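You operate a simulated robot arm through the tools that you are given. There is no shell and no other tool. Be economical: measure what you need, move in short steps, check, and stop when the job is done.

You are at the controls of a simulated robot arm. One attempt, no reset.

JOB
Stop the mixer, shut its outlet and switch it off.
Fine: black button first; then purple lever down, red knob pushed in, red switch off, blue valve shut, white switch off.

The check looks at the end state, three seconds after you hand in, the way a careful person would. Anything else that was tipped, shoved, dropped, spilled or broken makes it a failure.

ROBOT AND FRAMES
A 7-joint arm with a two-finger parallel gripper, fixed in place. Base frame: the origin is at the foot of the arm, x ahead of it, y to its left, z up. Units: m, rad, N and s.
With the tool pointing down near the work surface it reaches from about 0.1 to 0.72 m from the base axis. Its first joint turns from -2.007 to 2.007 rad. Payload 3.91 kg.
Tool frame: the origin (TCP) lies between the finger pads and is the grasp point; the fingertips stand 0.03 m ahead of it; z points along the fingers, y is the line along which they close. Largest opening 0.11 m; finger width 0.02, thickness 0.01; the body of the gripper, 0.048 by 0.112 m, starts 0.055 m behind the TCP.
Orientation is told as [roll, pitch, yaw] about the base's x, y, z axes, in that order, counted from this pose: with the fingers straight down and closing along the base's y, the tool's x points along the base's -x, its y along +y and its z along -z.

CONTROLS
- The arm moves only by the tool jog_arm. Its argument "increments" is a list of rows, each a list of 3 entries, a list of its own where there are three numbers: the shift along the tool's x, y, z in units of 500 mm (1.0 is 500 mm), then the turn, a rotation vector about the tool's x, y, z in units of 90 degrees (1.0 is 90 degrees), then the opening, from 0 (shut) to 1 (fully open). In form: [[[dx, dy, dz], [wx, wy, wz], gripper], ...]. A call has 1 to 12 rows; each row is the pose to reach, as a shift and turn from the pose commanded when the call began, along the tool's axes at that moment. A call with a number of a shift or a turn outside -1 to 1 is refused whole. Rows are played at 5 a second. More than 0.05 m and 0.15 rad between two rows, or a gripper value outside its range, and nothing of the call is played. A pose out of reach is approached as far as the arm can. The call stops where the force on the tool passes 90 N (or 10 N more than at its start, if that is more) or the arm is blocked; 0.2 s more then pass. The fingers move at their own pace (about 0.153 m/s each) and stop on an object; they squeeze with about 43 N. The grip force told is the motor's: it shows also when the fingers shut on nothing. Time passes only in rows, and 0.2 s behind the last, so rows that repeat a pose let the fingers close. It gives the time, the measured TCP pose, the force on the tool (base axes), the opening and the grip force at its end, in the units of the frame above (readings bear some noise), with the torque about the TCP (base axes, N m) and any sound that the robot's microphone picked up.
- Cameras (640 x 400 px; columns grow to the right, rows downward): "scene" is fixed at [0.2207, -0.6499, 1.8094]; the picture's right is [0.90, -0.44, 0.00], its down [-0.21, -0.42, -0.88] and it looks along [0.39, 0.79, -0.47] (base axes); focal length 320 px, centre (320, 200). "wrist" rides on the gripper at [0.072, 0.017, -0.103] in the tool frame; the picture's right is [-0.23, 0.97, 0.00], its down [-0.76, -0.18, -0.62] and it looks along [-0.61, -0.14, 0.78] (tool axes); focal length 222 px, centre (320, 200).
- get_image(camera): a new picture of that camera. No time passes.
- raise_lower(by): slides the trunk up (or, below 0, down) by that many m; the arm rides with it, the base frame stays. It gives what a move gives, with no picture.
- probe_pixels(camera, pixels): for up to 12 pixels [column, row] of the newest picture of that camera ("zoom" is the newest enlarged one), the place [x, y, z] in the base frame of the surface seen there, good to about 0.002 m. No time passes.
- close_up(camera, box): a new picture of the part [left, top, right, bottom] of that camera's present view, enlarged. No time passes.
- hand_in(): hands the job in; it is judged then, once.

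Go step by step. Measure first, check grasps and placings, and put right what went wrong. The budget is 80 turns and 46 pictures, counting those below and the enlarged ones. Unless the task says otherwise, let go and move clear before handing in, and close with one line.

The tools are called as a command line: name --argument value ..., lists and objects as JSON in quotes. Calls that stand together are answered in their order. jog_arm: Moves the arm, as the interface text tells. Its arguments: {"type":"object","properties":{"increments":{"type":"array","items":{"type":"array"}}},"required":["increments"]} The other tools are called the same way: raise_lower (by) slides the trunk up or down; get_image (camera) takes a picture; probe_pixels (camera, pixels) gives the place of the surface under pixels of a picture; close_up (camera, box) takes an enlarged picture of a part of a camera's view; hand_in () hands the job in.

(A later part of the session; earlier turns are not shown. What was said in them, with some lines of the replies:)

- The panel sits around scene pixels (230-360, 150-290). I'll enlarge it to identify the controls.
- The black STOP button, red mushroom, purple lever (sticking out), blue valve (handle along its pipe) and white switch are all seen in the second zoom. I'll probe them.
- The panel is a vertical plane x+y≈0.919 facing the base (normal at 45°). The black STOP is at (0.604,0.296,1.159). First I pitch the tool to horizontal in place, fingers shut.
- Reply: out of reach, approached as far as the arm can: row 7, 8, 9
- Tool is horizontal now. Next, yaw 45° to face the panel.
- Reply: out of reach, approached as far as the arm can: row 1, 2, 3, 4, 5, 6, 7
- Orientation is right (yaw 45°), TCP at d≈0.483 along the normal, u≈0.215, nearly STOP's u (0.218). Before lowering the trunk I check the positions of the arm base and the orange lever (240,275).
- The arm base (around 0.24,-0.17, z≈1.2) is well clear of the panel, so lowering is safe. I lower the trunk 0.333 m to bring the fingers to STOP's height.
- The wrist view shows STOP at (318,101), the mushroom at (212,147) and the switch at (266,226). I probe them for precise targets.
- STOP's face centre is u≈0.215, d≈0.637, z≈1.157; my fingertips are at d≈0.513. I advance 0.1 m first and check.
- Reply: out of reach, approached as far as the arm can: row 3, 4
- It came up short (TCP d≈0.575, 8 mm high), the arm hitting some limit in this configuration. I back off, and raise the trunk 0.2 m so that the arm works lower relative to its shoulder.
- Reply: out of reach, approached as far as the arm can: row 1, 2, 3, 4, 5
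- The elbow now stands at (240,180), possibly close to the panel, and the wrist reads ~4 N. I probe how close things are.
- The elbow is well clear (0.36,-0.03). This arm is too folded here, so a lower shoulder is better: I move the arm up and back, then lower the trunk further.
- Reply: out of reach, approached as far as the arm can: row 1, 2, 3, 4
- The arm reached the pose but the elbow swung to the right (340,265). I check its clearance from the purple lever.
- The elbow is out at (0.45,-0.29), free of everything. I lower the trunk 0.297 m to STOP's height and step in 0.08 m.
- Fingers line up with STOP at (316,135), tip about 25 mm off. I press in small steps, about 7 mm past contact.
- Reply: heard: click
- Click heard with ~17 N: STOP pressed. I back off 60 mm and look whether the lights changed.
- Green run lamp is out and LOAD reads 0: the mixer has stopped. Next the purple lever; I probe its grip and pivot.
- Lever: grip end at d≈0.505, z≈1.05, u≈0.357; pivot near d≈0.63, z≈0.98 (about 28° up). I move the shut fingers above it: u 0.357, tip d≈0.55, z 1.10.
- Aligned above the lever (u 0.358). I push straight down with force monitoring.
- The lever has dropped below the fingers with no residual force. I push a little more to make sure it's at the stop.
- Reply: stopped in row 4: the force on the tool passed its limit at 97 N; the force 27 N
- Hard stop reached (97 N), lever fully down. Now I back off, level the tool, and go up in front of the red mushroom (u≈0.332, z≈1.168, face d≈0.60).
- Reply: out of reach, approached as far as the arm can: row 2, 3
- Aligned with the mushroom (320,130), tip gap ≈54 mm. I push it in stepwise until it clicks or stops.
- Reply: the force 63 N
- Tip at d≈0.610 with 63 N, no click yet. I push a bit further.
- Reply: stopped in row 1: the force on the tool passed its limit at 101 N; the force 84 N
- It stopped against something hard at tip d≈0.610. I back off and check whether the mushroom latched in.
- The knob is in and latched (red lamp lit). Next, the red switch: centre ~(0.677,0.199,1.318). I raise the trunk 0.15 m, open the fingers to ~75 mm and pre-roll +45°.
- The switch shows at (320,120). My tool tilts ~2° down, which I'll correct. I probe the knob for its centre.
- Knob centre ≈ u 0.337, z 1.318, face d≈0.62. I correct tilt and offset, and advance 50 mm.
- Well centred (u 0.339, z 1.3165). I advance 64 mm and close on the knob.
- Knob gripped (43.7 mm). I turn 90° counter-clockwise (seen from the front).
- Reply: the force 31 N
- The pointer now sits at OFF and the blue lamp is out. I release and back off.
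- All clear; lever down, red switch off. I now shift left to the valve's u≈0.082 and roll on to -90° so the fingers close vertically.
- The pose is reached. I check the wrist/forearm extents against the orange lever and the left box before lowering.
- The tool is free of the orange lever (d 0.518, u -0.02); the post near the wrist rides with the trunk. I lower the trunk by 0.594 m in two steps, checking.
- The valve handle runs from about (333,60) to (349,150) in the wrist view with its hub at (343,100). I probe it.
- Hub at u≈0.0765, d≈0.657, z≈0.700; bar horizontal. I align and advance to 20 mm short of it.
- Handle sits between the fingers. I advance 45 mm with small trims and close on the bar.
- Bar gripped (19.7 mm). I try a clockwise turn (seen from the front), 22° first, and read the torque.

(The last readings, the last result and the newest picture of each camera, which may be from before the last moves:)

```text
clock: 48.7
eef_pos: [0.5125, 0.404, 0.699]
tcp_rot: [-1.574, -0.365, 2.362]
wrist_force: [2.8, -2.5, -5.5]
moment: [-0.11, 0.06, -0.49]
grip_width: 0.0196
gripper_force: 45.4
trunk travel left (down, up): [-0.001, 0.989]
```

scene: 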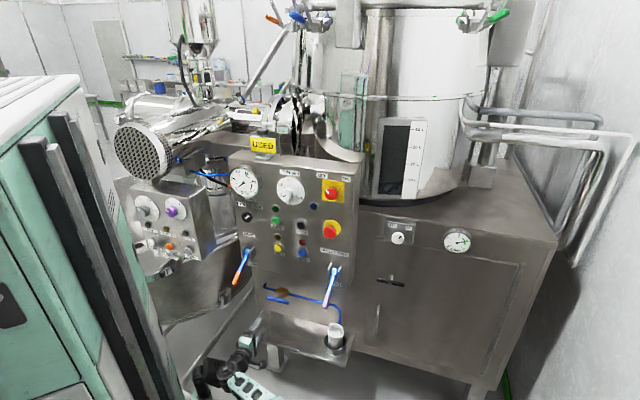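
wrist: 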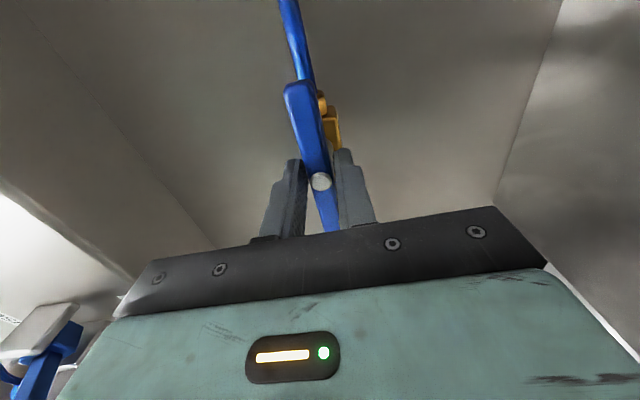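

It turns freely (rotated 22°, little torque). I continue to 90°.

jog_arm --increments '[[[0, 0, 0], [0, 0, 0.08], 0], [[0, 0, 0], [0, 0, 0.16], 0], [[0, 0, 0], [0, 0, 0.24], 0], [[0, 0, 0], [0, 0, 0.32], 0], [[0, 0, 0], [0, 0, 0.4], 0], [[0, 0, 0], [0, 0, 0.48], 0], [[0, 0, 0], [0, 0, 0.56], 0], [[0, 0, 0], [0, 0, 0.64], 0], [[0, 0, 0], [0, 0, 0.7], 0], [[0, 0, 0], [0, 0, 0.76], 0]]'

get_image --camera "wrist"

```text
clock: 50.9
eef_pos: [0.5105, 0.4041, 0.6984]
tcp_rot: [-1.603, -1.56, 2.4]
wrist_force: [5.2, 31.1, -1.2]
moment: [0.51, -0.5, 0.37]
grip_width: 0.0198
gripper_force: 45.2
trunk travel left (down, up): [-0.001, 0.989]
```

```text
11 pictures are left
```

wrist: 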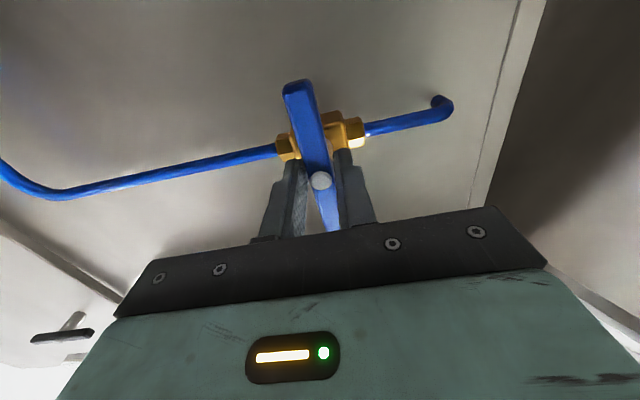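

The handle is now across the pipe — shut. I release, back off and get a check view.

jog_arm --increments '[[[0, 0, 0], [0, 0, 0], 0.6], [[0, 0, 0], [0, 0, 0], 0.6], [[0, 0, -0.08], [0, 0, 0], 0.6], [[0, 0, -0.16], [0, 0, 0], 0.6], [[0, 0, -0.25], [0, 0, 0], 0.6], [[0, 0, -0.32], [0, 0, 0], 0.6]]'

get_image --camera "wrist"

```text
clock: 52.3
eef_pos: [0.4201, 0.2861, 0.6936]
tcp_rot: [-0.027, -1.557, 0.78]
wrist_force: [-0.9, 1.4, -0.2]
moment: [-0.01, -0.01, 0.0]
grip_width: 0.0662
gripper_force: 0.1
trunk travel left (down, up): [-0.001, 0.989]
```

```text
10 pictures are left
```

wrist: 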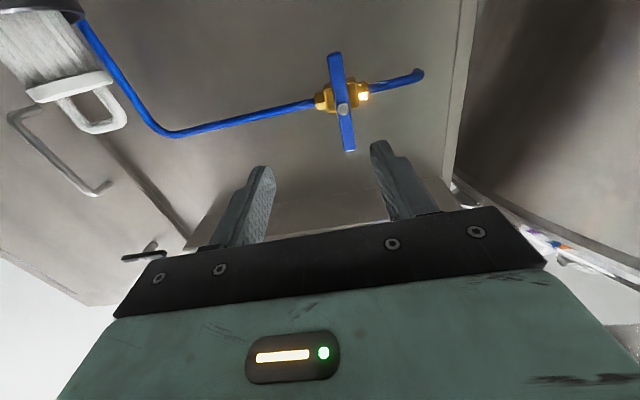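

Valve handle is vertical across its horizontal pipe. Now the white switch (~0.889,0.078,1.15): raise the trunk 0.452 m.

raise_lower --by 0.452

jog_arm --increments '[[[0, -0.09, 0], [0, 0, 0], 0.6], [[0, -0.18, 0], [0, 0, 0], 0.6], [[0, -0.27, 0], [0, 0, 0], 0.6], [[0, -0.36, 0], [0, 0, 0], 0.6], [[0, -0.45, 0], [0, 0, 0], 0.6], [[0, -0.54, 0], [0, 0, 0], 0.6], [[0, -0.63, 0], [0, 0, 0], 0.6], [[0, -0.72, 0], [0, 0, 0], 0.6], [[0, -0.81, 0], [0, 0, 0], 0.6], [[0, -0.9, 0], [0, 0, 0], 0.6]]'

get_image --camera "scene"

get_image --camera "wrist"

```text
refused: 0.452 is not a number from -0.4 to 0.4
```

```text
clock: 54.5
eef_pos: [0.7188, -0.0241, 0.7005]
tcp_rot: [-1.689, -1.562, 2.482]
wrist_force: [-0.7, 0.9, 0.0]
moment: [-0.05, 0.0, 0.05]
grip_width: 0.0657
gripper_force: 0.0
trunk travel left (down, up): [-0.001, 0.989]
```

```text
9 pictures are left
```

scene: 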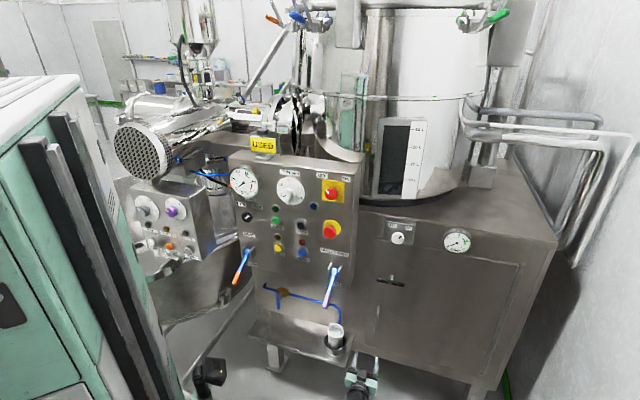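

```text
8 pictures are left
```

wrist: 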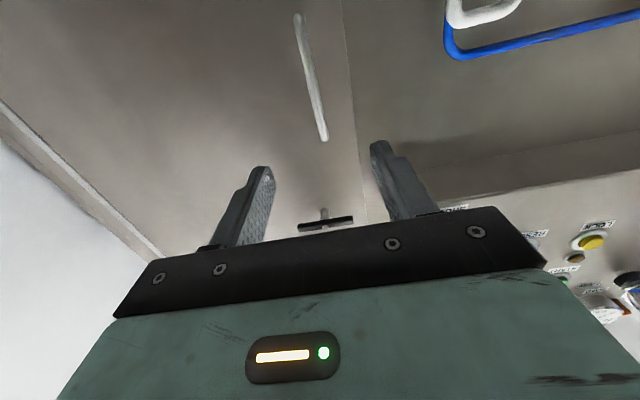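

The trunk raise was refused (limit 0.4), so the sideways move ran at low height; it touched nothing (pot at (335,340) unmoved, no forces). Now I raise in two allowed steps.

raise_lower --by 0.225

raise_lower --by 0.223

get_image --camera "wrist"

```text
clock: 56.9
eef_pos: [0.7176, -0.0248, 0.9255]
tcp_rot: [-1.612, -1.559, 2.403]
wrist_force: [0.4, -0.1, -0.1]
moment: [0.0, 0.0, -0.02]
grip_width: 0.0659
gripper_force: 0.0
trunk travel left (down, up): [-0.226, 0.764]
```

```text
clock: 59.2
eef_pos: [0.7172, -0.0251, 1.1481]
tcp_rot: [-1.613, -1.56, 2.403]
wrist_force: [0.3, 0.1, -0.2]
moment: [0.0, -0.03, -0.01]
grip_width: 0.0662
gripper_force: 0.1
trunk travel left (down, up): [-0.449, 0.541]
```

```text
7 pictures are left
```

wrist: 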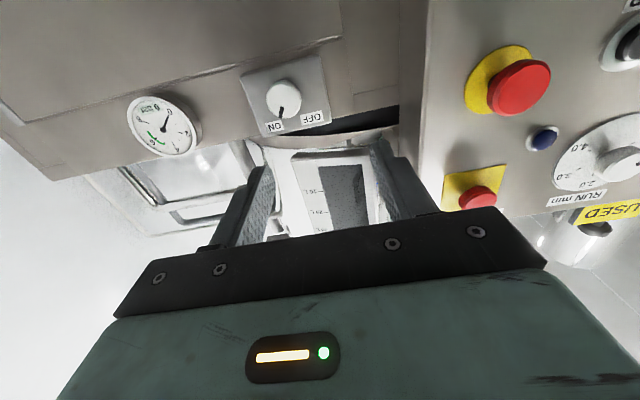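

The white switch shows at (285,97) with its mark toward ON. I probe its face and edges.

probe_pixels --camera "wrist" --pixels '[[284, 96], [271, 97], [297, 96], [284, 84], [284, 108], [283, 112], [255, 90], [312, 85], [290, 120], [248, 110]]'

```text
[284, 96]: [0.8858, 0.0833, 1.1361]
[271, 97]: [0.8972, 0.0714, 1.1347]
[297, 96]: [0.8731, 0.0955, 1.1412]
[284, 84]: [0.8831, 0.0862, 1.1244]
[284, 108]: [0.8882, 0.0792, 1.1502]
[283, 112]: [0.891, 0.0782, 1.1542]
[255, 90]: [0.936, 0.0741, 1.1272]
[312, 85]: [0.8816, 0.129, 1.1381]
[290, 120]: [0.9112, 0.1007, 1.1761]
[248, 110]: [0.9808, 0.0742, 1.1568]
```

Knob centre u≈0.567, z≈1.139, face d≈0.685, plate d≈0.716. I align, pre-roll +45° and advance 90 mm.

jog_arm --increments '[[[0.018, -0.04, 0], [0, 0, 0.08], 0.65], [[0.018, -0.084, 0.03], [0, 0, 0.16], 0.65], [[0.018, -0.084, 0.06], [0, 0, 0.24], 0.65], [[0.018, -0.084, 0.1], [0, 0, 0.32], 0.65], [[0.018, -0.084, 0.14], [0, 0, 0.4], 0.65], [[0.018, -0.084, 0.18], [0, 0, 0.46], 0.65], [[0.018, -0.084, 0.18], [0, 0, 0.5], 0.65]]'

get_image --camera "wrist"

```text
clock: 60.8
eef_pos: [0.8117, 0.0094, 1.1409]
tcp_rot: [1.571, -0.796, -0.778]
wrist_force: [-0.6, -0.7, 0.4]
moment: [0.01, 0.0, -0.04]
grip_width: 0.0713
gripper_force: 0.0
trunk travel left (down, up): [-0.449, 0.541]
```

```text
6 pictures are left
```

wrist: 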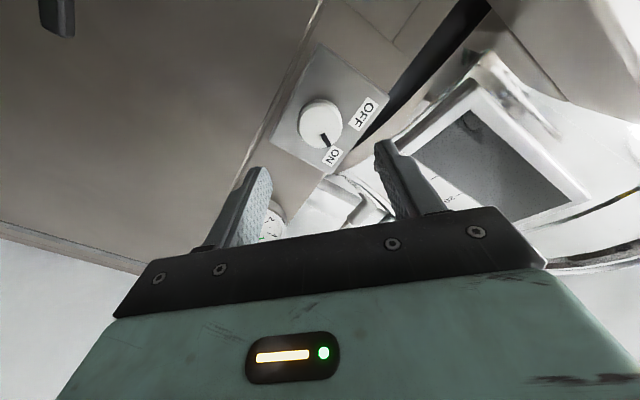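

Centred (u 0.567, z 1.141). I advance 96 mm and close on the knob.

jog_arm --increments '[[[0.002, -0.002, 0.08], [0, 0, 0], 0.65], [[0.002, -0.002, 0.15], [0, 0, 0], 0.65], [[0.002, -0.002, 0.18], [0, 0, 0], 0.65], [[0.002, -0.002, 0.192], [0, 0, 0], 0.65], [[0.002, -0.002, 0.192], [0, 0, 0], 0.2], [[0.002, -0.002, 0.192], [0, 0, 0], 0.2], [[0.002, -0.002, 0.192], [0, 0, 0], 0.2]]'

```text
clock: 62.4
eef_pos: [0.88, 0.0774, 1.1399]
tcp_rot: [1.574, -0.796, -0.78]
wrist_force: [2.0, 2.3, 3.7]
moment: [-0.13, -0.01, -0.11]
grip_width: 0.0435
gripper_force: 45.0
trunk travel left (down, up): [-0.449, 0.541]
```

Gripped (43.5 mm). I turn 90° counter-clockwise to OFF.

jog_arm --increments '[[[0, 0, 0], [0, 0, -0.085], 0.2], [[0, 0, 0], [0, 0, -0.17], 0.2], [[0, 0, 0], [0, 0, -0.255], 0.2], [[0, 0, 0], [0, 0, -0.34], 0.2], [[0, 0, 0], [0, 0, -0.425], 0.2], [[0, 0, 0], [0, 0, -0.51], 0.2], [[0, 0, 0], [0, 0, -0.595], 0.2], [[0, 0, 0], [0, 0, -0.68], 0.2], [[0, 0, 0], [0, 0, -0.765], 0.2], [[0, 0, 0], [0, 0, -0.85], 0.2], [[0, 0, 0], [0, 0, -0.93], 0.2], [[0, 0, 0], [0, 0, -1], 0.2]]'

get_image --camera "wrist"

```text
clock: 65.0
eef_pos: [0.8806, 0.0741, 1.1416]
tcp_rot: [-1.578, -0.772, 2.363]
wrist_force: [19.6, -21.8, 13.0]
moment: [0.53, 0.68, -0.53]
grip_width: 0.0434
gripper_force: 45.2
trunk travel left (down, up): [-0.449, 0.541]
```

```text
5 pictures are left
```

wrist: 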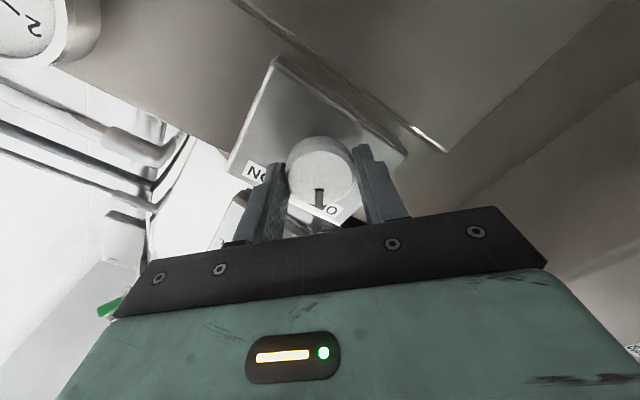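

The mark now points at OFF. I release and back straight off.

jog_arm --increments '[[[0, 0, 0], [0, 0, 0], 0.65], [[0, 0, 0], [0, 0, 0], 0.65], [[0, 0, -0.08], [0, 0, 0], 0.65], [[0, 0, -0.17], [0, 0, 0], 0.65], [[0, 0, -0.26], [0, 0, 0], 0.65], [[0, 0, -0.35], [0, 0, 0], 0.65]]'

close_up --camera "scene" --box '[220, 150, 476, 310]'

get_image --camera "wrist"

```text
clock: 66.4
eef_pos: [0.7532, -0.0466, 1.1401]
tcp_rot: [-1.572, -0.773, 2.366]
wrist_force: [0.1, 0.4, 0.6]
moment: [0.02, -0.01, -0.04]
grip_width: 0.0716
gripper_force: 0.0
trunk travel left (down, up): [-0.449, 0.541]
```

```text
2.50 times, centred on (348, 230) of scene
```

zoom: 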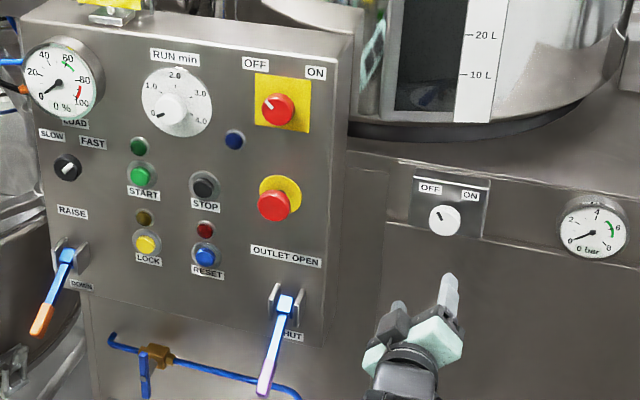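

```text
3 pictures are left
```

wrist: 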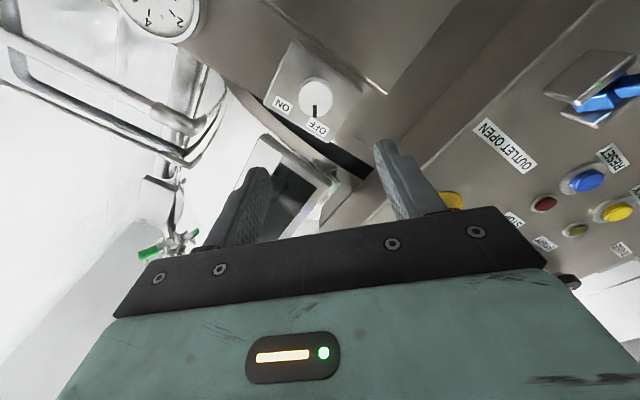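

The close-up shows every control in its end state: lever down, mushroom in, red switch at OFF, valve across its pipe, white switch at OFF. All lamps are out and both gauges read 0. The gripper is open and clear, so I hand in.

hand_in

```text
The job is handed in.
```

The mixer is stopped, its outlet is shut and it is switched off; I worked the controls in the order you gave, and nothing else was moved.
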